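You operate a simulated robot arm through the tools that you are given. There is no shell and no other tool. Be economical: measure what you need, move in short steps, check, and stop when the job is done.

You are at the controls of a simulated two-armed robot. One attempt, no reset.

TASK
Put the yellow test puck labelled "Bronze 2.5 mm" from the top of the front belt on top of the yellow spool and the yellow test puck that says "Bronze 3.0 mm" on the thin red card. Take the yellow cloth from the top of the steel table beside the trial line and put it on the top of the middle line detector. Put the long blue carton on the top of the wide white belt away on the top of the long steel table by the wall. Put the carton labelled "Railgap 12cm" from the top of the wide white belt on the right part of the trial line belt and the carton labelled "Oat rings" on the top of the narrow white belt. Open the blue bench drawer. Any order will do. Set down upright: long blue carton, carton.

It is judged by the outcome, as a careful person would: the job done as asked, and still so three seconds after it is handed in. It fails if anything else is knocked over, pushed out of place, dropped, spilled or broken. Flat cloth is picked up by pressing the open fingertips on it (5 to 10 N) and closing them slowly along it; thin cloth reads only 2 to 8 mm in the jaws.

THE ROBOT
Two 6-joint arms with two-finger grippers on one trunk, on a base that drives. Base frame: it is fixed to the floor where the robot stands at the start and does not move with it; the origin is under the middle of the robot, x ahead of it, y to its left, z up; the surface under the hand at the start is at about z = 0.68. Lengths are in m, angles in degrees, forces in N, time in s.
The left shoulder is at the start at [0.03, 0.178, 0.888], the right one opposite. With the tool pointing down near the work surface each hand reaches from about 0.5 to 0.82 m from the robot's upright axis, wherever it stands, measured 20 degrees to its own side. Places, roughly: blue bench drawer [-3.4, -6.2, 0.7]; blue carton, tall green carton, tall orange carton [-3.5, 3.5, 0.75]; long blue carton [-3.5, 3.5, 0.75]; right part of the trial line belt [-0.5, 3.4, 0.8]; thin red card [0.25, -0.25, 0.75]; top of the long steel table by the wall [-6.4, 1.6, 0.8]; top of the middle line detector (24x52 cm) [-1.14, 1.78, 1.14]; top of the narrow white belt [-3.7, 1.6, 0.8]; yellow cloth (10x7x3 cm) [0, 3.3, 0.8]; yellow spool (6x6x5 cm) [0.6, -0.1, 0.7]; yellow test puck [0.75, 0, 0.75]. Payload 2.54 kg a hand.
The tool frame of a hand sits at the grasp point between the pads (the TCP): z along the fingers, y along the line on which they close. The tips reach 0.03 m beyond it. Largest opening 0.116 m; the body of the gripper starts 0.095 m behind the TCP.
Orientation is that of the tool frame in the base frame, as a unit quaternion [x, y, z, w]. With the fingers straight down and closing along the base's y, the tool's x points along the base's -x, its y along +y and its z along -z.

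THE INTERFACE
- The arms move only by the tool apply_moves. It takes "left_targets", "right_targets" or both (then of equal length, played together; a hand with none holds still); each is a list of rows, each a list of 3 entries, a list of its own where there are three numbers: the finger opening in m, from 0 to 0.116, then the shift along the base's x, y, z in m, then the turn, a rotation vector about the base's x, y, z in degrees. In form: [[hand, [dx, dy, dz], [wx, wy, wz]], ...]. A call has 1 to 10 rows; each row shifts and turns the commanded pose from where the row before left it. Each row takes 0.2 s and may step no farther than 0.05 m and 8.6 degrees from the row before; otherwise, or with a gripper value out of range, the whole call is refused. Where a pose cannot be reached the arm comes as near as it can. A force on the tool above 40 N (or 10 N above the force at the start of the call, whichever is more), or a blocked arm, ends the call early, and 0.2 s more pass. Each finger travels about 0.153 m/s and halts on what it meets, pressing with about 33 N; the grip force reading is that of the motor and also rises with nothing between the fingers. The clock runs only during rows and for 0.2 s after the last one: add rows that do not move to give the fingers time. The reply holds the time, the measured pose of the TCP, the force on the tool along the base axes, the opening and the grip force, in the units named above and with some noise, with the torque about the TCP (base axes, N m) and any sound that the robot's microphone picked up.
- Cameras (640 x 400 px; columns grow to the right, rows downward): "scene" is now at [0.0369, -0.0059, 1.5962]; the picture's right is [-0.10, -1.00, 0.00], its down [-0.85, 0.08, -0.52] and it looks along [0.52, -0.05, -0.85] (base axes); focal length 296 px, centre (320, 200). "left" rides on the left gripper at [0.069, 0.015, -0.122] in its tool frame; the picture's right is [-0.21, 0.98, 0.00], its down [-0.83, -0.18, -0.53] and it looks along [-0.52, -0.11, 0.85] (tool axes); focal length 251 px, centre (320, 200). "right" rides on the right gripper at [0.069, -0.015, -0.122] in its tool frame; the picture's right is [0.21, 0.98, 0.00], its down [-0.83, 0.18, -0.53] and it looks along [-0.52, 0.11, 0.85] (tool axes); focal length 251 px, centre (320, 200).
- get_image(camera): a new picture of that camera. No time passes.
- raise_lower(by): slides the trunk up (or, below 0, down) by that many m; the arms and the scene camera ride with it, the base frame stays. It gives what a move gives, with no picture.
- drive_base(legs): drives the robot by 1 to 6 legs, each [ahead, left, turn to the left] in m, m and degrees, along the robot's own axes; the way and the turn of a leg run together, so that a leg with both is an arc; at most 1.5 m and 180 degrees a leg. The arms and the cameras ride along, it lands a little off, and it stops where it bumps. It gives what a move gives.
- pan_tilt(pan, tilt): turns the head with the scene camera to pan (to the left, within 143 degrees either way) and tilt (down, from -29 to 69), counted from straight ahead of the robot. It gives what a move gives.
- point_at(camera, pixels): for up to 12 pixels [column, row] of the newest picture of that camera ("zoom" is the newest enlarged one), the place [x, y, z] in the base frame of the surface seen there, good to about 0.002 m. No time passes.
- inspect(camera, box): a new picture of the part [left, top, right, bottom] of that camera's present view, enlarged. No time passes.
- job_done(): hands the job in; it is judged then, once.

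Keep the steps short. Do not move on a guess: measure, check each grasp and each placing, and mend mistakes. In all there are 131 turns and 142 pictures (those below and enlarged ones count). Leave the grippers open and the arms clear of the work at the hand-in unless told otherwise, and finish with a single line.

The tools are called by a JSON object that holds its "name" and its "arguments". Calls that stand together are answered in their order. apply_moves: Moves the arms, as the interface text tells. Its arguments: {"type":"object","properties":{"left_targets":{"type":"array"},"right_targets":{"type":"array"}},"required":[]} The other tools are called the same way: raise_lower (by) slides the trunk up or down; drive_base (legs) drives the base; pan_tilt (pan, tilt) turns the head that bears the scene camera; get_image (camera) takes a picture; point_at (camera, pixels) gives the place of the surface under pixels of a picture; inspect (camera, box) takes an enlarged picture of a part of a camera's view; job_done () hands the job in.

At the start:

```text
time: 0.0
left_tcp_pos: [0.506, 0.0847, 0.878]
left_orientation: [0.001, 1.0, 0.0, -0.001]
left_force: [0.8, -0.3, -0.7]
left_moment: [-0.02, 0.02, -0.01]
left_gripper_width: 0.1162
left_grip_force: 0.1
right_tcp_pos: [0.4166, -0.3064, 0.8819]
right_orientation: [0.0, 1.0, 0.001, 0.0]
right_force: [-0.3, 0.3, 0.0]
right_moment: [-0.05, 0.01, 0.01]
right_gripper_width: 0.116
right_grip_force: 0.0
trunk travel left (down, up): [-0.1, 0.44]
robot x, y, heading: [0.0008, -0.0, 0.1]
head pan, tilt: [-5.5, 58.7]
```

scene: 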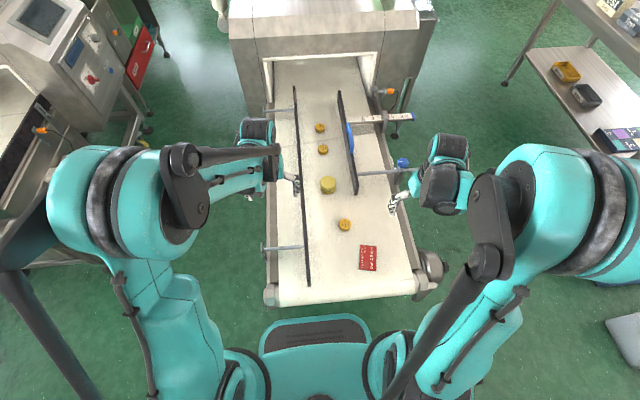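
right: 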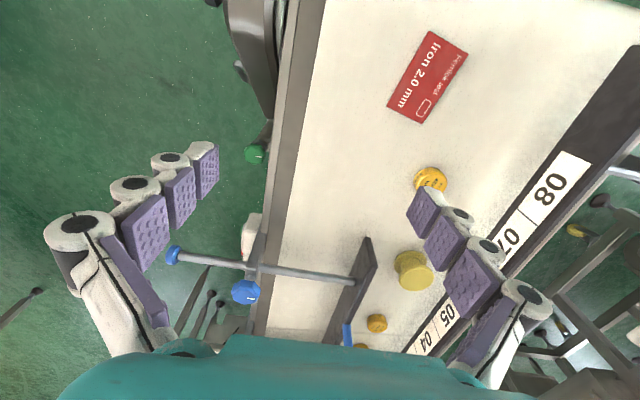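
left: 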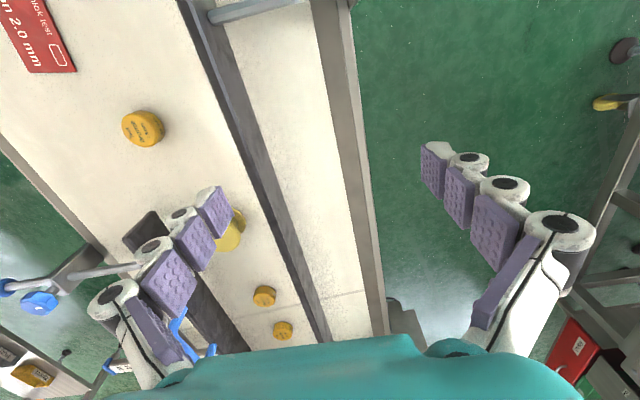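

I see three yellow pucks on the front belt at (320,127), (323,149), (345,225), a spool at (328,185) and the red card at (368,257). I'll enlarge to read labels and measure.

{"name": "inspect", "arguments": {"camera": "scene", "box": [270, 110, 400, 190]}}

{"name": "inspect", "arguments": {"camera": "left", "box": [100, 90, 320, 350]}}

{"name": "point_at", "arguments": {"camera": "scene", "pixels": [[320, 126], [323, 148], [345, 223], [328, 181], [368, 257], [361, 246], [376, 246], [361, 268], [375, 270], [300, 185], [352, 150], [335, 240]]}}

```text
4.92 times, centred on (335, 150) of scene
```

zoom: 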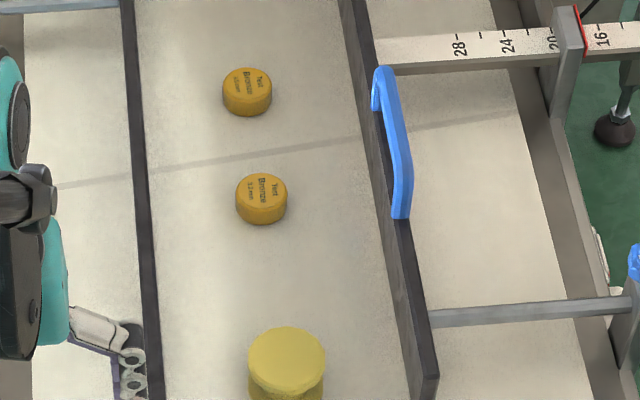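

```text
1.54 times, centred on (210, 220) of left
```

zoom: 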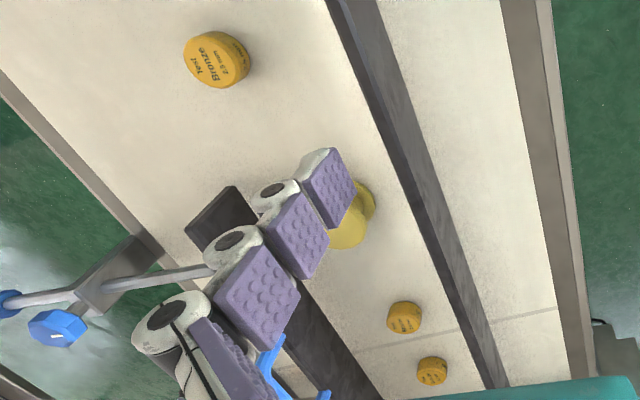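

```text
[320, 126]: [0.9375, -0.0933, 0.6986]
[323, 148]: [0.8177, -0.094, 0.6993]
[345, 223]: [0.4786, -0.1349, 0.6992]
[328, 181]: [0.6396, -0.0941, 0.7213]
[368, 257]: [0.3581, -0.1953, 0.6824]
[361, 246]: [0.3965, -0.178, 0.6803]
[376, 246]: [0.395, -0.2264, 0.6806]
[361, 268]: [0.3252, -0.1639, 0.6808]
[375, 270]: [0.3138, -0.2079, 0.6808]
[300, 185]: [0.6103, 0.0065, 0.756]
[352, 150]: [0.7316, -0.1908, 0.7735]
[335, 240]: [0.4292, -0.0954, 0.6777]
```

The near puck reads "2.? mm"; I need higher zoom on all three.

{"name": "inspect", "arguments": {"camera": "left", "box": [116, 102, 172, 152]}}

{"name": "inspect", "arguments": {"camera": "scene", "box": [310, 118, 334, 133]}}

{"name": "inspect", "arguments": {"camera": "scene", "box": [312, 140, 336, 155]}}

{"name": "inspect", "arguments": {"camera": "scene", "box": [333, 215, 357, 230]}}

```text
8.00 times, centred on (144, 127) of left
```

zoom: 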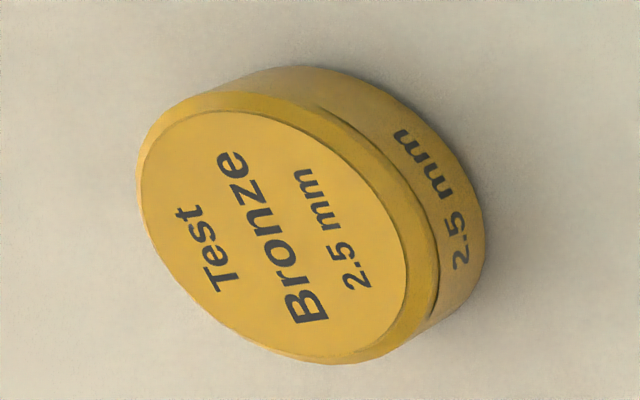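

```text
16.00 times, centred on (322, 126) of scene
```

zoom: 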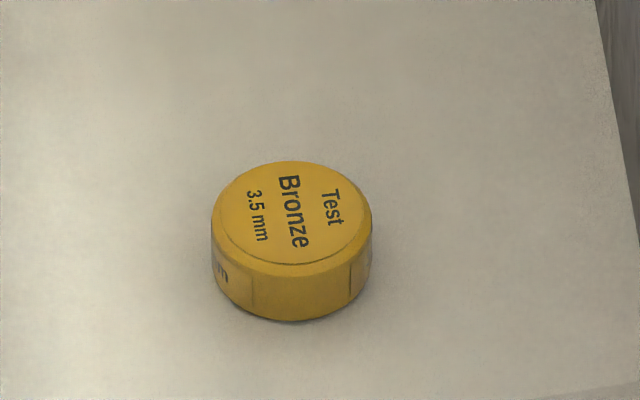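

```text
16.00 times, centred on (324, 148) of scene
```

zoom: 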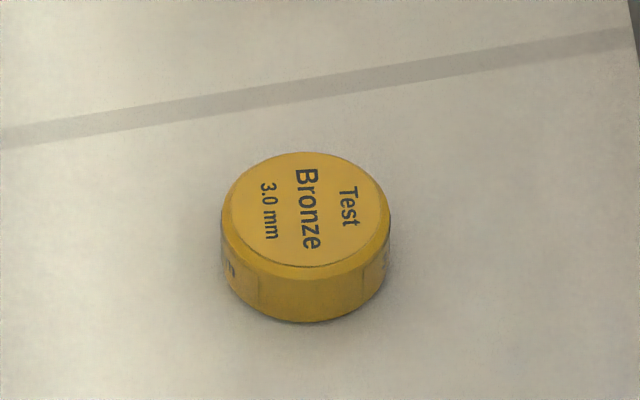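

```text
16.00 times, centred on (345, 222) of scene
```

zoom: 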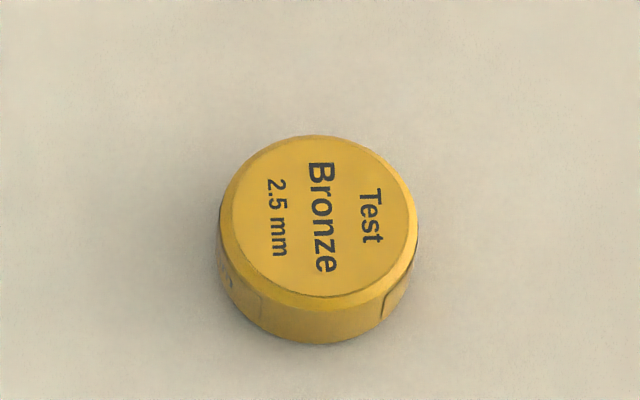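

Near puck = 2.5 mm (goes on spool), middle = 3.0 mm (goes on card), far = 3.5 mm (stays). I move the left hand away and bring the right hand above the near puck (0.478,-0.135); also measure spool top edges.

{"name": "point_at", "arguments": {"camera": "scene", "pixels": [[328, 183], [328, 177], [328, 187], [322, 183], [334, 183], [345, 218], [345, 227], [340, 223], [350, 223], [330, 200]]}}

{"name": "apply_moves", "arguments": {"left_targets": [[0.116, [0, 0.05, 0.04], [0, 0, 0]], [0.116, [0, 0.05, 0.04], [0, 0, 0]], [0.116, [0, 0.03, 0.02], [0, 0, 0]], [0.116, [0, 0, 0], [0, 0, 0]], [0.116, [0, 0, 0], [0, 0, 0]]], "right_targets": [[0.09, [0.015, 0.042, 0], [0, 0, 0]], [0.07, [0.015, 0.042, 0], [0, 0, 0]], [0.07, [0.015, 0.042, -0.01], [0, 0, 0]], [0.07, [0.015, 0.045, -0.02], [0, 0, 0]], [0.07, [0, 0, -0.04], [0, 0, 0]]]}}

{"name": "get_image", "arguments": {"camera": "right"}}

```text
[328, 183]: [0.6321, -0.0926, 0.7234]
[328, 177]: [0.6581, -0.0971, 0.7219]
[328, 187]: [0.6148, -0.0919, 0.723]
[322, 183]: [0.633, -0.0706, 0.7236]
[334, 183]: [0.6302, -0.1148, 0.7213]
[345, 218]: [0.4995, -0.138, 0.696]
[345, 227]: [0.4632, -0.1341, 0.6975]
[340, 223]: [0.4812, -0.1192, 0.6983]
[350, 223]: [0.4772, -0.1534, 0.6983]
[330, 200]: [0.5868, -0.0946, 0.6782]
```

```text
refused: row 1 steps farther than a row can; nothing moved
```

```text
132 pictures are left
```

right: 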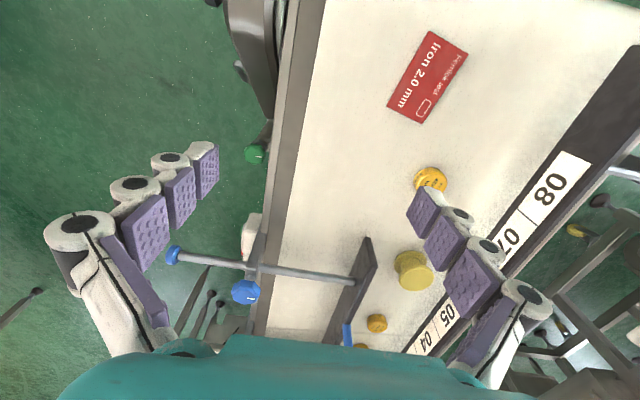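

Row too long; I shorten the steps. Spool top centre ≈ (0.635,-0.093,0.723).

{"name": "apply_moves", "arguments": {"left_targets": [[0.116, [0, 0.03, 0.03], [0, 0, 0]], [0.116, [0, 0.03, 0.03], [0, 0, 0]], [0.116, [0, 0.03, 0.03], [0, 0, 0]], [0.116, [0, 0.03, 0.0], [0, 0, 0]], [0.116, [0, 0, 0], [0, 0, 0]], [0.116, [0, 0, 0], [0, 0, 0]]], "right_targets": [[0.09, [0.015, 0.042, 0], [0, 0, 0]], [0.07, [0.015, 0.042, 0], [0, 0, 0]], [0.07, [0.015, 0.042, -0.01], [0, 0, 0]], [0.07, [0.017, 0.044, -0.01], [0, 0, 0]], [0.07, [0, 0, -0.04], [0, 0, 0]], [0.07, [0, 0, -0.03], [0, 0, 0]]]}}

{"name": "get_image", "arguments": {"camera": "right"}}

```text
time: 1.4
left_tcp_pos: [0.5041, 0.2066, 0.9678]
left_orientation: [0.001, 1.0, 0.0, 0.0]
left_force: [1.2, -0.4, 0.2]
left_moment: [0.0, 0.04, 0.01]
left_gripper_width: 0.116
left_grip_force: 0.0
right_tcp_pos: [0.4765, -0.1377, 0.7911]
right_orientation: [0.0, 1.0, 0.0, 0.0]
right_force: [-0.2, -0.2, 0.0]
right_moment: [0.0, -0.01, 0.0]
right_gripper_width: 0.0698
right_grip_force: 0.0
trunk travel left (down, up): [-0.1, 0.44]
robot x, y, heading: [-0.0028, 0.0025, 0.1]
head pan, tilt: [-5.5, 58.7]
```

```text
131 pictures are left
```

right: 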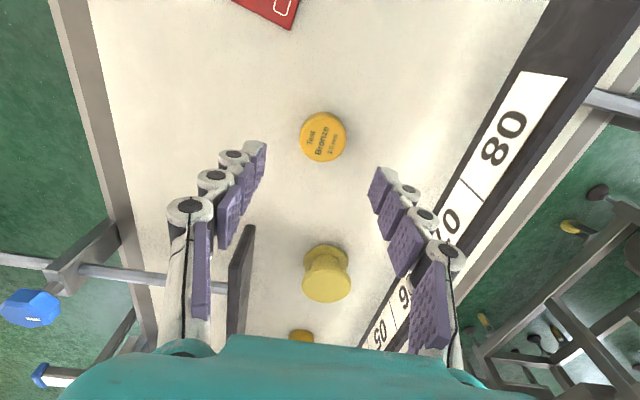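

The puck sits at (323,137) between the jaws; I check its centre with the hand camera then go down.

{"name": "point_at", "arguments": {"camera": "right", "pixels": [[321, 131], [304, 130], [338, 132], [322, 116]]}}

{"name": "apply_moves", "arguments": {"right_targets": [[0.07, [0.003, 0.001, -0.03], [0, 0, 0]], [0.07, [0, 0, -0.03], [0, 0, 0]], [0.07, [0, 0, -0.017], [0, 0, 0]], [0.07, [0, 0, 0], [0, 0, 0]]]}}

{"name": "get_image", "arguments": {"camera": "right"}}

```text
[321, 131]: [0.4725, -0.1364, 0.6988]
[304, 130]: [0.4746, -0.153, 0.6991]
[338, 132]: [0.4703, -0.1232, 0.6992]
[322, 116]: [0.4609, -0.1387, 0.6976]
```

```text
time: 2.4
left_tcp_pos: [0.5026, 0.2048, 0.9676]
left_orientation: [0.001, 1.0, 0.0, 0.0]
left_force: [0.0, 0.2, -0.6]
left_moment: [0.02, 0.0, 0.02]
left_gripper_width: 0.1161
left_grip_force: 0.1
right_tcp_pos: [0.4808, -0.1356, 0.7143]
right_orientation: [0.0, 1.0, 0.0, 0.0]
right_force: [0.2, -0.2, 0.8]
right_moment: [0.0, -0.01, 0.03]
right_gripper_width: 0.07
right_grip_force: 0.1
trunk travel left (down, up): [-0.1, 0.44]
robot x, y, heading: [0.0016, 0.0014, 0.0]
head pan, tilt: [-5.5, 58.7]
```

```text
130 pictures are left
```

right: 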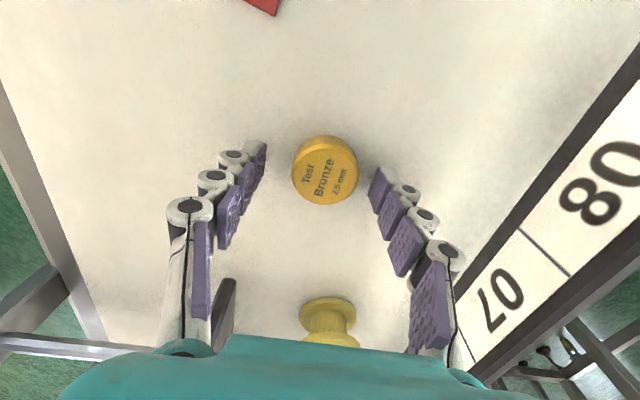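

Puck centred between the tips. I close on it slowly and lift a little.

{"name": "apply_moves", "arguments": {"right_targets": [[0.05, [0, 0, 0], [0, 0, 0]], [0.03, [0, 0, 0], [0, 0, 0]], [0.025, [0, 0, 0], [0, 0, 0]], [0.025, [0, 0, 0.03], [0, 0, 0]], [0.025, [0, 0, 0.04], [0, 0, 0]], [0.025, [0, 0, 0.02], [0, 0, 0]]]}}

{"name": "get_image", "arguments": {"camera": "right"}}

```text
time: 3.8
left_tcp_pos: [0.5041, 0.2058, 0.9679]
left_orientation: [-0.001, 1.0, 0.0, 0.0]
left_force: [-0.1, 0.4, 0.9]
left_moment: [0.03, -0.02, -0.03]
left_gripper_width: 0.1158
left_grip_force: 0.1
right_tcp_pos: [0.4804, -0.1362, 0.8057]
right_orientation: [-0.001, 1.0, 0.0, 0.0]
right_force: [0.1, 0.6, 0.2]
right_moment: [0.0, 0.0, 0.0]
right_gripper_width: 0.0251
right_grip_force: 0.0
trunk travel left (down, up): [-0.1, 0.44]
robot x, y, heading: [0.0006, 0.0021, -0.3]
head pan, tilt: [-5.5, 58.7]
```

```text
129 pictures are left
```

right: 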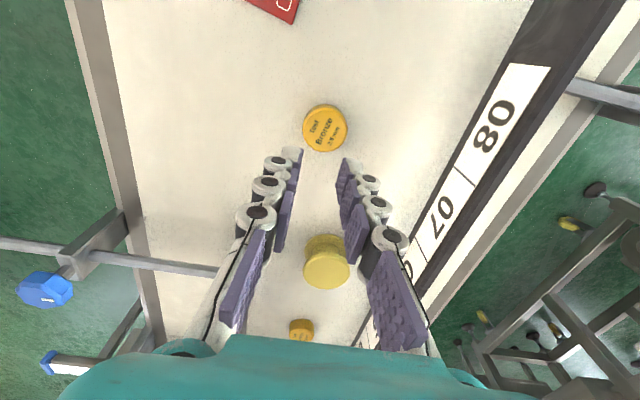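

The fingers closed on nothing/slipped. I measure the puck's actual place.

{"name": "point_at", "arguments": {"camera": "right", "pixels": [[324, 124], [306, 127], [342, 122], [324, 107], [325, 140], [294, 152], [330, 255]]}}

{"name": "get_image", "arguments": {"camera": "scene"}}

{"name": "inspect", "arguments": {"camera": "right", "box": [240, 80, 400, 180]}}

```text
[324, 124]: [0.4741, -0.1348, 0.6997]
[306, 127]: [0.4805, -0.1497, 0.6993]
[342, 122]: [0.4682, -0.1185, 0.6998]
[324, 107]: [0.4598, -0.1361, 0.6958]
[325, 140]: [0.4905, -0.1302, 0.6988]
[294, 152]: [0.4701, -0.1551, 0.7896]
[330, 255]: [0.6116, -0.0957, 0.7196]
```

```text
128 pictures are left
```

scene: 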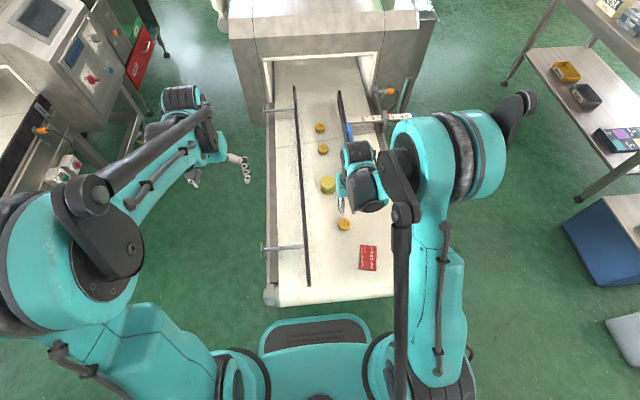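

```text
4.00 times, centred on (320, 130) of right
```

zoom: 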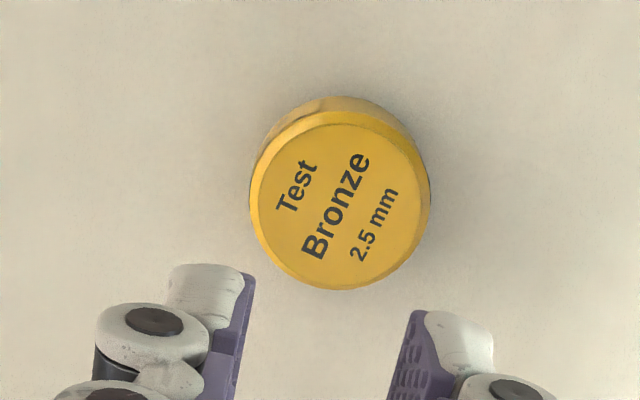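

The puck stands unmoved at (0.4745,-0.135). I had it too shallow and slightly off in x. I reopen, align, and go down lower to the belt (TCP z≈0.709), then close and check before lifting.

{"name": "apply_moves", "arguments": {"right_targets": [[0.06, [-0.006, 0.0015, 0], [0, 0, 0]], [0.06, [0, 0, -0.04], [0, 0, 0]], [0.06, [0, 0, -0.04], [0, 0, 0]], [0.06, [0, 0, -0.0155], [0, 0, 0]], [0.06, [0, 0, 0], [0, 0, 0]]]}}

{"name": "get_image", "arguments": {"camera": "right"}}

{"name": "point_at", "arguments": {"camera": "right", "pixels": [[325, 170], [310, 172], [340, 168], [262, 150], [380, 175]]}}

```text
time: 5.0
left_tcp_pos: [0.5036, 0.2046, 0.9677]
left_orientation: [0.0, 1.0, 0.001, 0.0]
left_force: [-0.8, 0.0, 0.1]
left_moment: [-0.03, -0.01, -0.01]
left_gripper_width: 0.1158
left_grip_force: 0.0
right_tcp_pos: [0.4761, -0.134, 0.7138]
right_orientation: [0.0, 1.0, -0.001, -0.001]
right_force: [-0.4, 0.8, -1.1]
right_moment: [0.04, -0.02, 0.0]
right_gripper_width: 0.0601
right_grip_force: 0.2
right hand out of reach, approached as far as the arm can: row 4
trunk travel left (down, up): [-0.1, 0.44]
robot x, y, heading: [-0.0006, 0.0006, -0.2]
head pan, tilt: [-5.5, 58.7]
```

```text
126 pictures are left
```

right: 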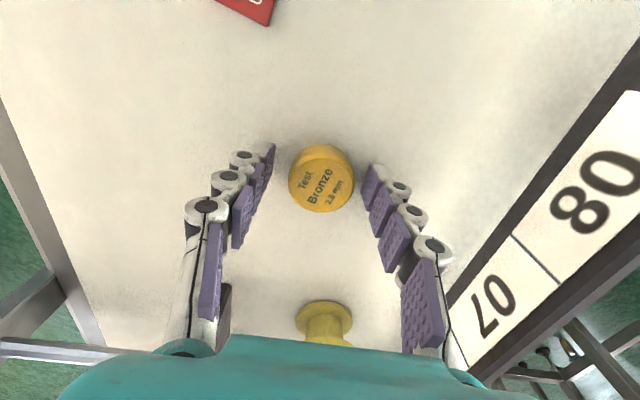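

```text
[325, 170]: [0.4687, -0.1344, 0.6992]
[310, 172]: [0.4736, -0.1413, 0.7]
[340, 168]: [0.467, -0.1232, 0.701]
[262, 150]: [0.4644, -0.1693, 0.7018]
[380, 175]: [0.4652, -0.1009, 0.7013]
```

The arm is at its limit so close to the body. I raise the hand and drive back 0.15 m so the puck, spool and card are all within reach.

{"name": "apply_moves", "arguments": {"right_targets": [[0.06, [0, 0, 0.05], [0, 0, 0]], [0.06, [0, 0, 0.05], [0, 0, 0]], [0.06, [0, 0, 0.03], [0, 0, 0]]]}}

{"name": "drive_base", "arguments": {"legs": [[-0.15, 0, 0]]}}

{"name": "get_image", "arguments": {"camera": "right"}}

{"name": "get_image", "arguments": {"camera": "scene"}}

```text
time: 5.8
left_tcp_pos: [0.5039, 0.2044, 0.9686]
left_orientation: [0.0, 1.0, 0.0, 0.0]
left_force: [-0.1, 0.1, -0.5]
left_moment: [0.02, -0.02, 0.01]
left_gripper_width: 0.1162
left_grip_force: 0.0
right_tcp_pos: [0.4766, -0.1333, 0.8438]
right_orientation: [0.0, 1.0, 0.0, 0.0]
right_force: [-0.3, 0.0, 0.1]
right_moment: [0.02, -0.02, 0.01]
right_gripper_width: 0.0598
right_grip_force: 0.3
trunk travel left (down, up): [-0.1, 0.44]
robot x, y, heading: [0.0009, 0.001, 0.2]
head pan, tilt: [-5.5, 58.7]
```

```text
time: 7.0
left_tcp_pos: [0.4215, 0.2052, 0.9659]
left_orientation: [-0.001, 1.0, 0.001, -0.002]
left_force: [0.6, 0.5, -0.7]
left_moment: [-0.01, 0.01, 0.03]
left_gripper_width: 0.116
left_grip_force: 0.1
right_tcp_pos: [0.3943, -0.1332, 0.8408]
right_orientation: [0.0, 1.0, 0.0, -0.003]
right_force: [-0.2, 0.0, -0.1]
right_moment: [-0.01, 0.01, 0.0]
right_gripper_width: 0.0602
right_grip_force: 0.1
trunk travel left (down, up): [-0.1, 0.44]
robot x, y, heading: [-0.0881, -0.0011, -0.1]
head pan, tilt: [-5.5, 58.7]
stopped in leg 1: the robot was blocked; the commanded pose is now the measured one
```

```text
125 pictures are left
```

right: 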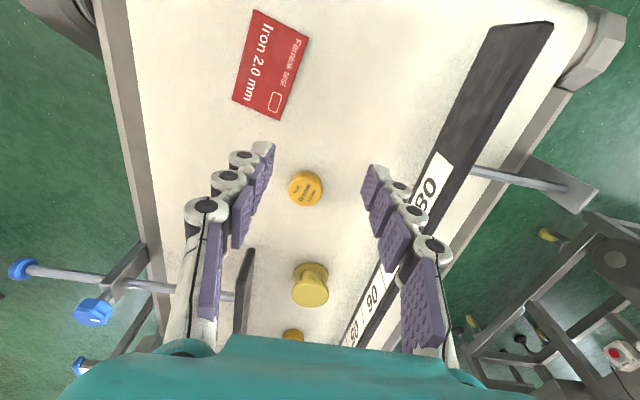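

```text
124 pictures are left
```

scene: 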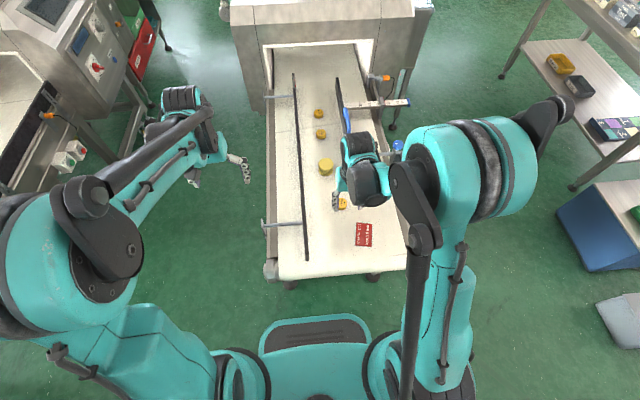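

Blocked behind at 0.09 m, but that suffices. I look behind first to see what I touched while proceeding to align over the puck.

{"name": "pan_tilt", "arguments": {"pan": 140, "tilt": 55}}

{"name": "get_image", "arguments": {"camera": "scene"}}

{"name": "apply_moves", "arguments": {"right_targets": [[0.06, [0.04, 0, 0], [0, 0, 0]], [0.06, [0.0395, -0.001, 0], [0, 0, 0]], [0.06, [0, 0, -0.04], [0, 0, 0]], [0.06, [0, 0, -0.03], [0, 0, 0]], [0.06, [0, 0, 0], [0, 0, 0]]]}}

{"name": "get_image", "arguments": {"camera": "right"}}

{"name": "point_at", "arguments": {"camera": "right", "pixels": [[324, 131], [306, 131], [340, 131]]}}

```text
time: 9.2
left_tcp_pos: [0.4232, 0.2064, 0.9642]
left_orientation: [-0.001, 1.0, 0.0, -0.005]
left_force: [-1.1, -0.7, 0.6]
left_moment: [-0.01, -0.01, -0.03]
left_gripper_width: 0.1157
left_grip_force: 0.1
right_tcp_pos: [0.396, -0.133, 0.8397]
right_orientation: [-0.002, 1.0, -0.001, -0.004]
right_force: [0.7, -0.7, 0.4]
right_moment: [0.01, -0.02, -0.01]
right_gripper_width: 0.0599
right_grip_force: 0.1
trunk travel left (down, up): [-0.1, 0.44]
robot x, y, heading: [-0.088, -0.0011, -0.2]
head pan, tilt: [140.0, 55.0]
```

```text
123 pictures are left
```

scene: 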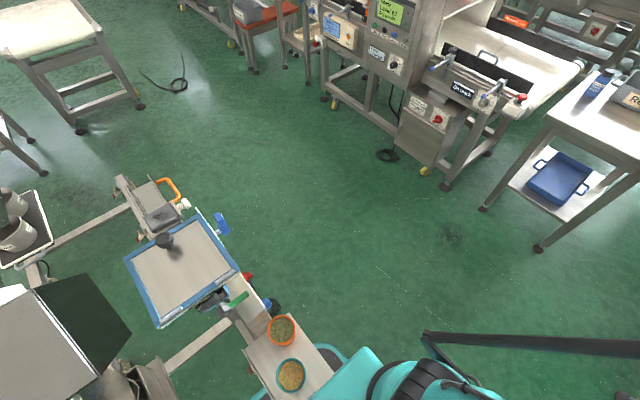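

```text
time: 10.4
left_tcp_pos: [0.4226, 0.2063, 0.9642]
left_orientation: [-0.001, 1.0, 0.0, -0.005]
left_force: [-0.4, 0.1, 0.1]
left_moment: [-0.03, -0.02, -0.02]
left_gripper_width: 0.1161
left_grip_force: 0.1
right_tcp_pos: [0.4763, -0.1334, 0.7682]
right_orientation: [0.0, 1.0, 0.0, -0.004]
right_force: [-0.2, -0.8, -0.9]
right_moment: [-0.01, -0.01, -0.01]
right_gripper_width: 0.0598
right_grip_force: 0.1
trunk travel left (down, up): [-0.1, 0.44]
robot x, y, heading: [-0.0859, 0.0002, -0.0]
head pan, tilt: [140.0, 55.0]
```

```text
122 pictures are left
```

right: 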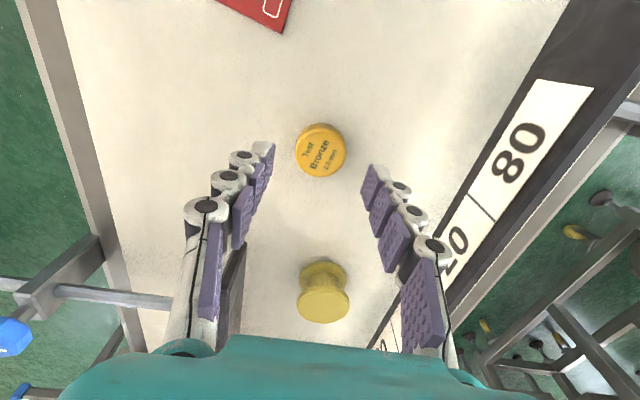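

```text
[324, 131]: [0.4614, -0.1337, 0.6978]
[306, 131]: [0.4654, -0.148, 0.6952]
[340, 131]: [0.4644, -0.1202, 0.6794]
```

Behind is a frame with bowls, all standing. I re-measure the puck top at (320,148).

{"name": "point_at", "arguments": {"camera": "right", "pixels": [[319, 151], [299, 152], [341, 149], [320, 135], [320, 170]]}}

{"name": "inspect", "arguments": {"camera": "scene", "box": [120, 200, 440, 400]}}

```text
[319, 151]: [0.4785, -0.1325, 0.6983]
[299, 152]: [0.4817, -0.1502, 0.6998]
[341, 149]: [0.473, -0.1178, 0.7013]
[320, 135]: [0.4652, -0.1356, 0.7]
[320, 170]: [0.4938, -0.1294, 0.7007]
```

```text
2.00 times, centred on (280, 300) of scene
```

zoom: 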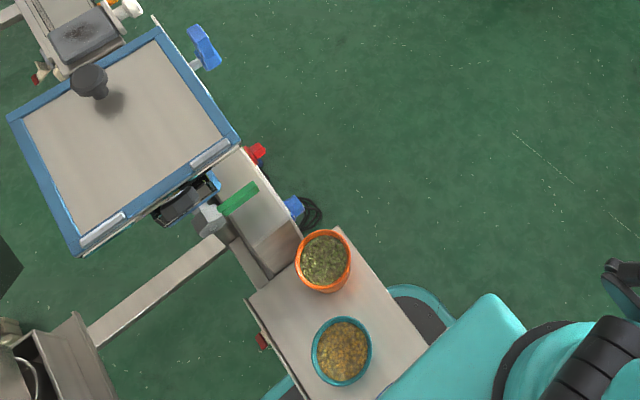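

Puck centre (0.478,-0.134) lies under the TCP. Go down to z≈0.709 and close, without lifting.

{"name": "apply_moves", "arguments": {"right_targets": [[0.06, [0.001, 0, -0.03], [0, 0, 0]], [0.06, [0, 0, -0.029], [0, 0, 0]], [0.06, [0, 0, 0], [0, 0, 0]], [0.04, [0, 0, 0], [0, 0, 0]], [0.03, [0, 0, 0], [0, 0, 0]], [0.03, [0, 0, 0], [0, 0, 0]]]}}

{"name": "get_image", "arguments": {"camera": "right"}}

```text
time: 11.8
left_tcp_pos: [0.4235, 0.2057, 0.9647]
left_orientation: [-0.001, 1.0, 0.0, -0.006]
left_force: [-0.4, 0.5, 0.1]
left_moment: [-0.01, -0.01, 0.01]
left_gripper_width: 0.116
left_grip_force: 0.1
right_tcp_pos: [0.4763, -0.1336, 0.7112]
right_orientation: [-0.001, 1.0, 0.0, -0.005]
right_force: [-0.7, -0.8, -0.2]
right_moment: [0.02, 0.0, -0.01]
right_gripper_width: 0.0402
right_grip_force: 33.2
trunk travel left (down, up): [-0.1, 0.44]
robot x, y, heading: [-0.0827, -0.0014, -0.1]
head pan, tilt: [140.0, 55.0]
```

```text
120 pictures are left
```

right: 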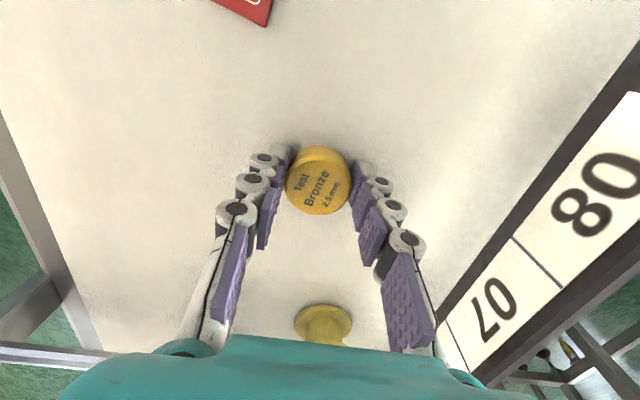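

Gripped (0.040 m, 33 N). Lift and carry over the spool.

{"name": "apply_moves", "arguments": {"right_targets": [[0.03, [0, 0, 0.03], [0, 0, 0]], [0.03, [0, 0, 0.04], [0, 0, 0]], [0.03, [0, 0, 0.03], [0, 0, 0]], [0.03, [0.04, 0.01, 0], [0, 0, 0]], [0.03, [0.04, 0.01, 0], [0, 0, 0]], [0.03, [0.04, 0.01, 0], [0, 0, 0]], [0.03, [0.037, 0.01, 0], [0, 0, 0]], [0.03, [0, 0, 0], [0, 0, 0]]]}}

{"name": "pan_tilt", "arguments": {"pan": -5, "tilt": 50}}

{"name": "get_image", "arguments": {"camera": "right"}}

{"name": "get_image", "arguments": {"camera": "scene"}}

```text
time: 13.7
left_tcp_pos: [0.4227, 0.2062, 0.965]
left_orientation: [0.0, 1.0, 0.0, -0.005]
left_force: [-0.1, -0.9, -0.5]
left_moment: [0.01, -0.01, -0.01]
left_gripper_width: 0.116
left_grip_force: 0.0
right_tcp_pos: [0.633, -0.0952, 0.8071]
right_orientation: [0.0, 1.0, 0.0, -0.004]
right_force: [-0.8, 0.7, -0.4]
right_moment: [0.0, 0.0, -0.03]
right_gripper_width: 0.0399
right_grip_force: 33.0
trunk travel left (down, up): [-0.1, 0.44]
robot x, y, heading: [-0.085, 0.0001, 0.3]
head pan, tilt: [140.0, 55.0]
```

```text
time: 15.9
left_tcp_pos: [0.4229, 0.2054, 0.9648]
left_orientation: [-0.001, 1.0, 0.0, -0.004]
left_force: [-0.6, -0.4, -0.6]
left_moment: [-0.04, -0.02, -0.03]
left_gripper_width: 0.116
left_grip_force: 0.0
right_tcp_pos: [0.6316, -0.0934, 0.807]
right_orientation: [-0.001, 1.0, 0.002, -0.005]
right_force: [0.1, -0.8, -0.4]
right_moment: [-0.03, -0.01, 0.01]
right_gripper_width: 0.0395
right_grip_force: 33.0
trunk travel left (down, up): [-0.1, 0.44]
robot x, y, heading: [-0.0861, -0.0013, 0.0]
head pan, tilt: [-5.0, 50.0]
```

```text
119 pictures are left
```

right: 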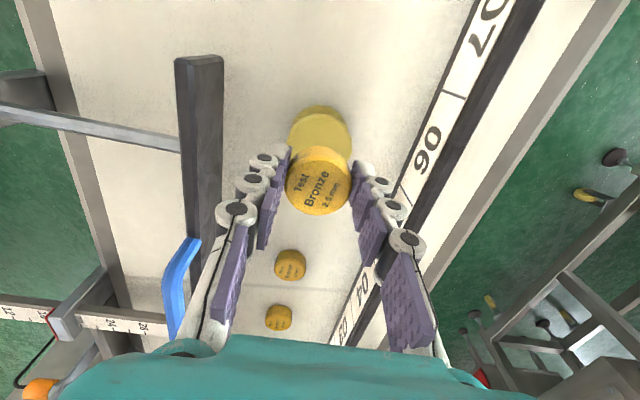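

```text
118 pictures are left
```

scene: 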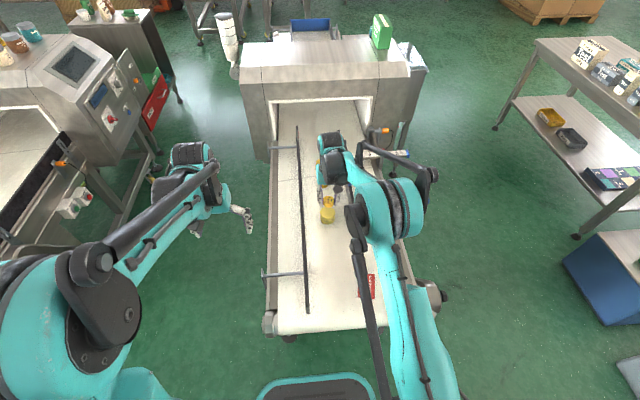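

Holding over the spool. Lower to TCP z≈0.757 with +0.003 in x.

{"name": "apply_moves", "arguments": {"right_targets": [[0.03, [0.002, 0, -0.025], [0, 0, 0]], [0.03, [0, 0, -0.02], [0, 0, 0]], [0.03, [0, 0, -0.006], [0, 0, 0]], [0.03, [0, 0, 0], [0, 0, 0]]]}}

{"name": "get_image", "arguments": {"camera": "right"}}

{"name": "inspect", "arguments": {"camera": "scene", "box": [290, 180, 370, 230]}}

```text
time: 16.9
left_tcp_pos: [0.4234, 0.2055, 0.9647]
left_orientation: [-0.001, 1.0, -0.001, -0.005]
left_force: [0.1, -0.2, 0.8]
left_moment: [0.01, 0.02, -0.01]
left_gripper_width: 0.116
left_grip_force: 0.0
right_tcp_pos: [0.6333, -0.0951, 0.7578]
right_orientation: [-0.002, 1.0, 0.001, -0.004]
right_force: [-0.2, 0.8, -0.3]
right_moment: [0.01, -0.05, -0.01]
right_gripper_width: 0.0399
right_grip_force: 33.0
trunk travel left (down, up): [-0.1, 0.44]
robot x, y, heading: [-0.0855, 0.0022, -0.0]
head pan, tilt: [-5.0, 50.0]
```

```text
117 pictures are left
```

right: 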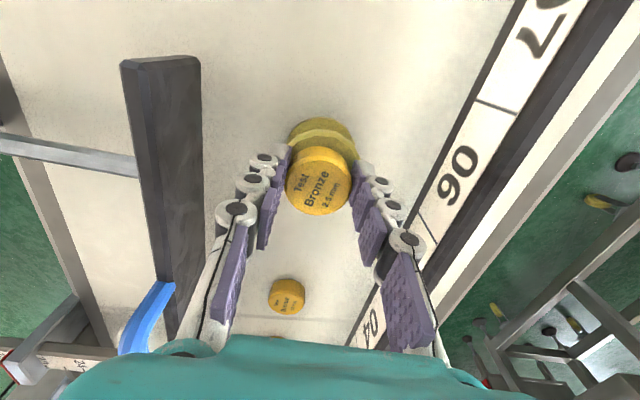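

```text
8.00 times, centred on (330, 205) of scene
```

zoom: 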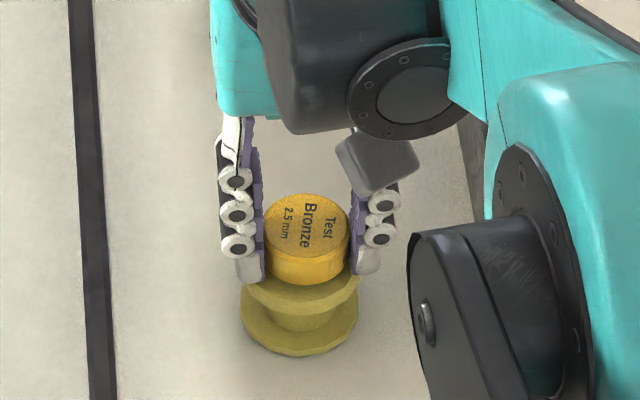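

Check concentricity: measure visible spool rim (near edge) and puck edges.

{"name": "point_at", "arguments": {"camera": "right", "pixels": [[321, 120], [320, 134], [319, 160], [318, 185], [318, 209], [290, 140], [353, 140]]}}

{"name": "point_at", "arguments": {"camera": "zoom", "pixels": [[308, 235], [300, 300], [300, 285], [310, 200], [245, 290], [355, 285], [300, 310]]}}

```text
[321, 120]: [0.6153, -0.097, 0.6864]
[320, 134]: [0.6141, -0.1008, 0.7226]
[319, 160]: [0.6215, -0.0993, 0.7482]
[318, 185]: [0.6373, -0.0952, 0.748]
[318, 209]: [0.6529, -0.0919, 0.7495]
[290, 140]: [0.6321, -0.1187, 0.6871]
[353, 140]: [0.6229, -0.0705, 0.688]
```

```text
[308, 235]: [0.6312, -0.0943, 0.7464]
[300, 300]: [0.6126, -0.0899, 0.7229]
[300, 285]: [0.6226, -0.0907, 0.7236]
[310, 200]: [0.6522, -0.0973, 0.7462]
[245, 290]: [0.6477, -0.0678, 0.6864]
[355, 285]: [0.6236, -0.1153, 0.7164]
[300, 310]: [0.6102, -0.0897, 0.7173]
```

Concentric within 2 mm; about 3 mm gap. Lower 3 mm, open, and rise.

{"name": "apply_moves", "arguments": {"right_targets": [[0.03, [0, 0.0015, -0.003], [0, 0, 0]], [0.03, [0, 0, 0], [0, 0, 0]], [0.05, [0, 0, 0], [0, 0, 0]], [0.06, [0, 0, 0], [0, 0, 0]], [0.06, [0, 0, 0.02], [0, 0, 0]], [0.06, [0, 0, 0.04], [0, 0, 0]], [0.06, [0, 0, 0.05], [0, 0, 0]]]}}

{"name": "get_image", "arguments": {"camera": "right"}}

```text
time: 18.5
left_tcp_pos: [0.4211, 0.2058, 0.9648]
left_orientation: [-0.001, 1.0, 0.0, -0.004]
left_force: [0.3, -0.4, -0.4]
left_moment: [0.01, 0.02, -0.01]
left_gripper_width: 0.116
left_grip_force: 0.0
right_tcp_pos: [0.6353, -0.0932, 0.8645]
right_orientation: [0.001, 1.0, 0.0, -0.005]
right_force: [-0.3, -0.2, 0.8]
right_moment: [0.0, -0.01, -0.01]
right_gripper_width: 0.0601
right_grip_force: 0.0
trunk travel left (down, up): [-0.1, 0.44]
robot x, y, heading: [-0.0869, 0.002, -0.1]
head pan, tilt: [-5.0, 50.0]
```

```text
115 pictures are left
```

right: 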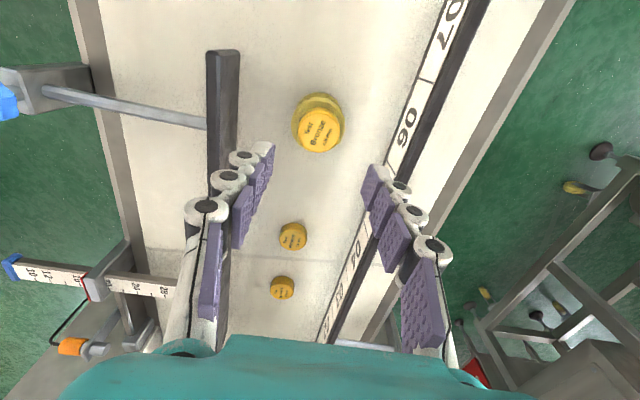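

Puck 2.5 sits on the spool. Next puck 3.0 at (0.815,-0.094): I drive forward 0.10 m with the hand high.

{"name": "drive_base", "arguments": {"legs": [[0.1, 0, 0]]}}

{"name": "apply_moves", "arguments": {"right_targets": [[0.06, [0.04, 0, 0], [0, 0, 0]], [0.06, [0.04, 0, 0], [0, 0, 0]], [0.06, [0, 0, 0], [0, 0, 0]]]}}

{"name": "get_image", "arguments": {"camera": "right"}}

```text
time: 19.7
left_tcp_pos: [0.5176, 0.2062, 0.9672]
left_orientation: [-0.001, 1.0, 0.001, -0.001]
left_force: [0.8, 0.5, -0.2]
left_moment: [0.01, 0.03, 0.01]
left_gripper_width: 0.1162
left_grip_force: 0.0
right_tcp_pos: [0.731, -0.0923, 0.868]
right_orientation: [-0.001, 1.0, 0.0, -0.002]
right_force: [0.3, 0.2, -0.8]
right_moment: [0.01, 0.02, -0.02]
right_gripper_width: 0.06
right_grip_force: 0.0
trunk travel left (down, up): [-0.1, 0.44]
robot x, y, heading: [0.0153, 0.0007, 0.1]
head pan, tilt: [-5.0, 50.0]
```

```text
time: 20.5
left_tcp_pos: [0.5162, 0.2058, 0.9676]
left_orientation: [-0.001, 1.0, 0.0, 0.0]
left_force: [-0.7, -1.0, 0.2]
left_moment: [0.02, 0.02, -0.03]
left_gripper_width: 0.1159
left_grip_force: 0.1
right_tcp_pos: [0.8097, -0.0928, 0.8683]
right_orientation: [0.0, 1.0, 0.0, -0.002]
right_force: [0.4, 0.5, 0.2]
right_moment: [0.03, 0.02, 0.01]
right_gripper_width: 0.06
right_grip_force: 0.0
trunk travel left (down, up): [-0.1, 0.44]
robot x, y, heading: [0.0109, -0.0001, 0.2]
head pan, tilt: [-5.0, 50.0]
```

```text
114 pictures are left
```

right: 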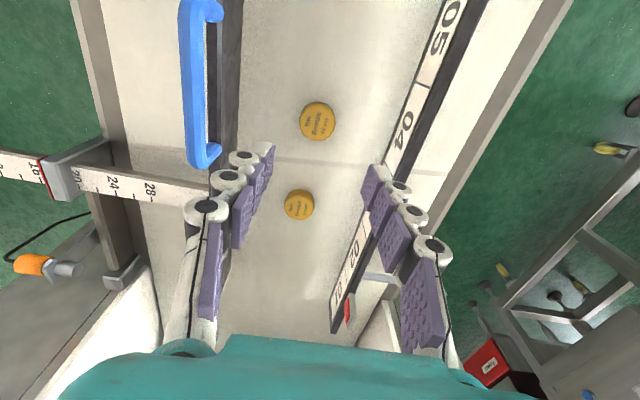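

Measure the 3.0 puck top at about (317,121).

{"name": "point_at", "arguments": {"camera": "right", "pixels": [[317, 121], [301, 121], [333, 121], [317, 107], [318, 135]]}}

{"name": "inspect", "arguments": {"camera": "right", "box": [277, 95, 357, 145]}}

```text
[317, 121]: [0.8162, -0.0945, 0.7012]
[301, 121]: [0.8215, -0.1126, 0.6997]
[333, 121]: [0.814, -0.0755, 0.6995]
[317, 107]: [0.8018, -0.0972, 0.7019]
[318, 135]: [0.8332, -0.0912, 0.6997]
```

```text
8.00 times, centred on (317, 120) of right
```

zoom: 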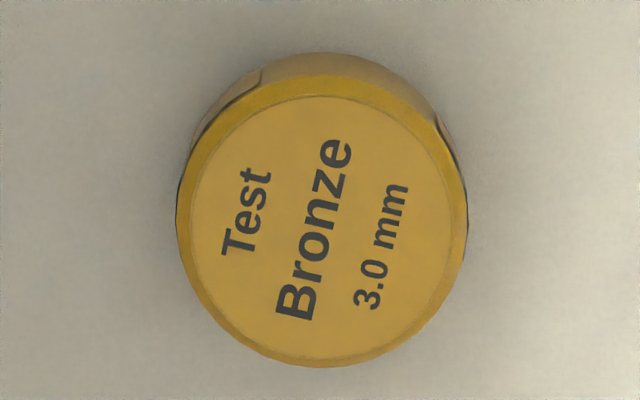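

It reads "3.0 mm", centre ≈ (0.819,-0.094). Descend to z≈0.711 in place.

{"name": "apply_moves", "arguments": {"right_targets": [[0.06, [0.009, -0.0012, -0.04], [0, 0, 0]], [0.06, [0, 0, -0.045], [0, 0, 0]], [0.06, [0, 0, -0.04], [0, 0, 0]], [0.06, [0, 0, -0.032], [0, 0, 0]], [0.06, [0, 0, 0], [0, 0, 0]]]}}

{"name": "get_image", "arguments": {"camera": "right"}}

```text
time: 21.7
left_tcp_pos: [0.5167, 0.2052, 0.9682]
left_orientation: [-0.001, 1.0, 0.0, 0.0]
left_force: [-0.6, 0.4, -0.6]
left_moment: [-0.03, 0.04, 0.01]
left_gripper_width: 0.116
left_grip_force: 0.0
right_tcp_pos: [0.7946, -0.0965, 0.7215]
right_orientation: [0.0, 1.0, 0.0, 0.0]
right_force: [-0.4, -0.3, 0.9]
right_moment: [-0.01, 0.0, -0.01]
right_gripper_width: 0.06
right_grip_force: 0.1
right hand out of reach, approached as far as the arm can: row 2, 3, 4
trunk travel left (down, up): [-0.1, 0.44]
robot x, y, heading: [0.0143, -0.0, 0.0]
head pan, tilt: [-5.0, 50.0]
```

```text
112 pictures are left
```

right: 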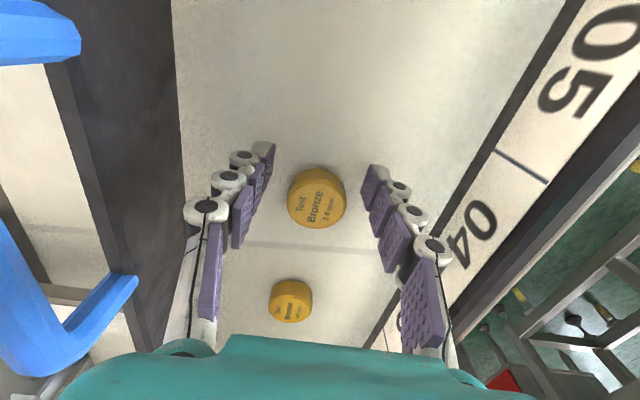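

Just out of reach. I raise the hand and drive forward 0.05 m.

{"name": "apply_moves", "arguments": {"right_targets": [[0.06, [-0.02, 0, 0.045], [0, 0, 0]], [0.06, [-0.03, 0, 0.03], [0, 0, 0]], [0.06, [0, 0, 0.02], [0, 0, 0]], [0.06, [0, 0, 0], [0, 0, 0]]]}}

{"name": "drive_base", "arguments": {"legs": [[0.05, 0, 0]]}}

```text
time: 22.7
left_tcp_pos: [0.5168, 0.2055, 0.9675]
left_orientation: [-0.001, 1.0, 0.001, -0.001]
left_force: [0.8, -0.2, -0.3]
left_moment: [0.01, 0.01, -0.02]
left_gripper_width: 0.116
left_grip_force: 0.1
right_tcp_pos: [0.7451, -0.0946, 0.8157]
right_orientation: [-0.001, 1.0, 0.0, -0.001]
right_force: [-0.1, -0.4, 0.1]
right_moment: [-0.03, -0.03, -0.02]
right_gripper_width: 0.0601
right_grip_force: 0.0
trunk travel left (down, up): [-0.1, 0.44]
robot x, y, heading: [0.0151, 0.0003, -0.0]
head pan, tilt: [-5.0, 50.0]
```

```text
time: 23.6
left_tcp_pos: [0.5695, 0.2048, 0.9668]
left_orientation: [-0.001, 1.0, 0.0, -0.001]
left_force: [1.4, 0.0, -0.7]
left_moment: [-0.03, 0.08, -0.02]
left_gripper_width: 0.1159
left_grip_force: 0.2
right_tcp_pos: [0.7963, -0.0962, 0.8145]
right_orientation: [-0.001, 1.0, -0.001, -0.002]
right_force: [-0.1, 0.0, 0.4]
right_moment: [0.01, 0.04, -0.01]
right_gripper_width: 0.0603
right_grip_force: 0.0
trunk travel left (down, up): [-0.1, 0.44]
robot x, y, heading: [0.0651, 0.0027, -0.1]
head pan, tilt: [-5.0, 50.0]
```

No bump. Now descend onto the puck.

{"name": "apply_moves", "arguments": {"right_targets": [[0.06, [0.0225, 0.001, -0.03], [0, 0, 0]], [0.06, [0, 0, -0.04], [0, 0, 0]], [0.06, [0, 0, -0.033], [0, 0, 0]], [0.06, [0, 0, 0], [0, 0, 0]], [0.06, [0, 0, 0], [0, 0, 0]]]}}

{"name": "get_image", "arguments": {"camera": "right"}}

```text
time: 24.8
left_tcp_pos: [0.5674, 0.2063, 0.9689]
left_orientation: [-0.001, 1.0, 0.0, -0.001]
left_force: [-0.3, 0.2, 0.2]
left_moment: [-0.03, 0.03, 0.01]
left_gripper_width: 0.1158
left_grip_force: 0.1
right_tcp_pos: [0.8173, -0.0952, 0.7122]
right_orientation: [-0.001, 1.0, -0.001, -0.001]
right_force: [-0.3, 0.6, -0.1]
right_moment: [0.02, -0.01, 0.03]
right_gripper_width: 0.0599
right_grip_force: 0.0
trunk travel left (down, up): [-0.1, 0.44]
robot x, y, heading: [0.0653, -0.0, -0.1]
head pan, tilt: [-5.0, 50.0]
```

```text
111 pictures are left
```

right: 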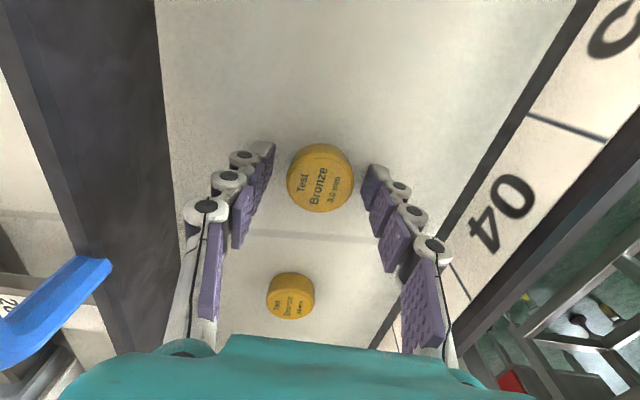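

Same good alignment as before. Close and lift to 0.86.

{"name": "apply_moves", "arguments": {"right_targets": [[0.04, [0, 0, -0.001], [0, 0, 0]], [0.03, [0, 0, 0], [0, 0, 0]], [0.03, [0, 0, 0], [0, 0, 0]], [0.03, [0, 0, 0.03], [0, 0, 0]], [0.03, [0, 0, 0.045], [0, 0, 0]], [0.03, [0, 0, 0.045], [0, 0, 0]], [0.03, [-0.04, 0, 0.03], [0, 0, 0]], [0.03, [-0.05, 0, 0], [0, 0, 0]], [0.03, [-0.05, 0, 0], [0, 0, 0]]]}}

{"name": "get_image", "arguments": {"camera": "right"}}

```text
time: 26.8
left_tcp_pos: [0.5655, 0.2057, 0.9689]
left_orientation: [-0.001, 1.0, 0.0, 0.0]
left_force: [0.2, -0.5, 0.0]
left_moment: [0.03, -0.01, -0.02]
left_gripper_width: 0.1159
left_grip_force: 0.1
right_tcp_pos: [0.6782, -0.0976, 0.8616]
right_orientation: [-0.001, 1.0, 0.0, 0.0]
right_force: [-0.1, 0.2, -0.7]
right_moment: [-0.01, -0.05, 0.0]
right_gripper_width: 0.04
right_grip_force: 33.5
trunk travel left (down, up): [-0.1, 0.44]
robot x, y, heading: [0.0661, -0.0012, 0.1]
head pan, tilt: [-5.0, 50.0]
```

```text
110 pictures are left
```

right: 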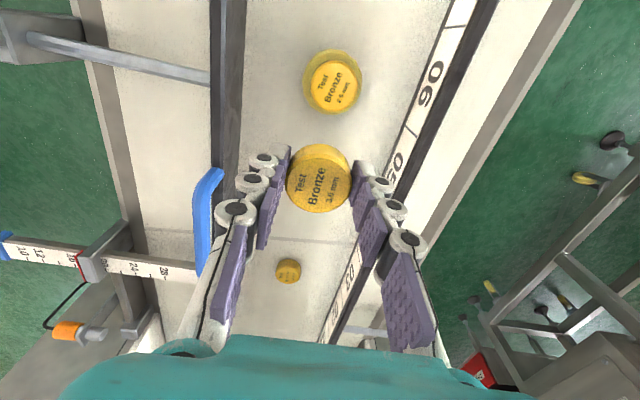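

Holding the 3.0 puck. Drive back 0.14 m and raise the trunk 0.15 m, to reach the near card.

{"name": "drive_base", "arguments": {"legs": [[-0.14, 0, 0]]}}

{"name": "raise_lower", "arguments": {"by": 0.15}}

```text
time: 28.1
left_tcp_pos: [0.425, 0.2047, 0.969]
left_orientation: [-0.001, 1.0, 0.0, 0.0]
left_force: [-0.4, -0.2, -0.2]
left_moment: [0.0, -0.07, -0.01]
left_gripper_width: 0.1162
left_grip_force: 0.1
right_tcp_pos: [0.5371, -0.0974, 0.8619]
right_orientation: [-0.001, 1.0, 0.0, 0.001]
right_force: [-0.9, -0.3, -0.6]
right_moment: [-0.01, -0.05, -0.01]
right_gripper_width: 0.04
right_grip_force: 32.6
trunk travel left (down, up): [-0.1, 0.44]
robot x, y, heading: [-0.0766, 0.0033, 0.3]
head pan, tilt: [-5.0, 50.0]
```

```text
time: 30.1
left_tcp_pos: [0.4164, 0.2064, 1.0284]
left_orientation: [-0.001, 1.0, 0.0, 0.01]
left_force: [0.6, 0.3, -0.3]
left_moment: [0.01, 0.01, -0.01]
left_gripper_width: 0.1161
left_grip_force: 0.1
right_tcp_pos: [0.5311, -0.0967, 0.924]
right_orientation: [-0.001, 1.0, -0.001, 0.009]
right_force: [0.3, 0.6, -0.3]
right_moment: [-0.01, -0.02, -0.02]
right_gripper_width: 0.0401
right_grip_force: 32.9
trunk travel left (down, up): [-0.158, 0.382]
robot x, y, heading: [-0.0701, -0.0008, 0.1]
head pan, tilt: [-5.0, 50.0]
stopped: the arm was blocked; the commanded pose is now the measured one
```

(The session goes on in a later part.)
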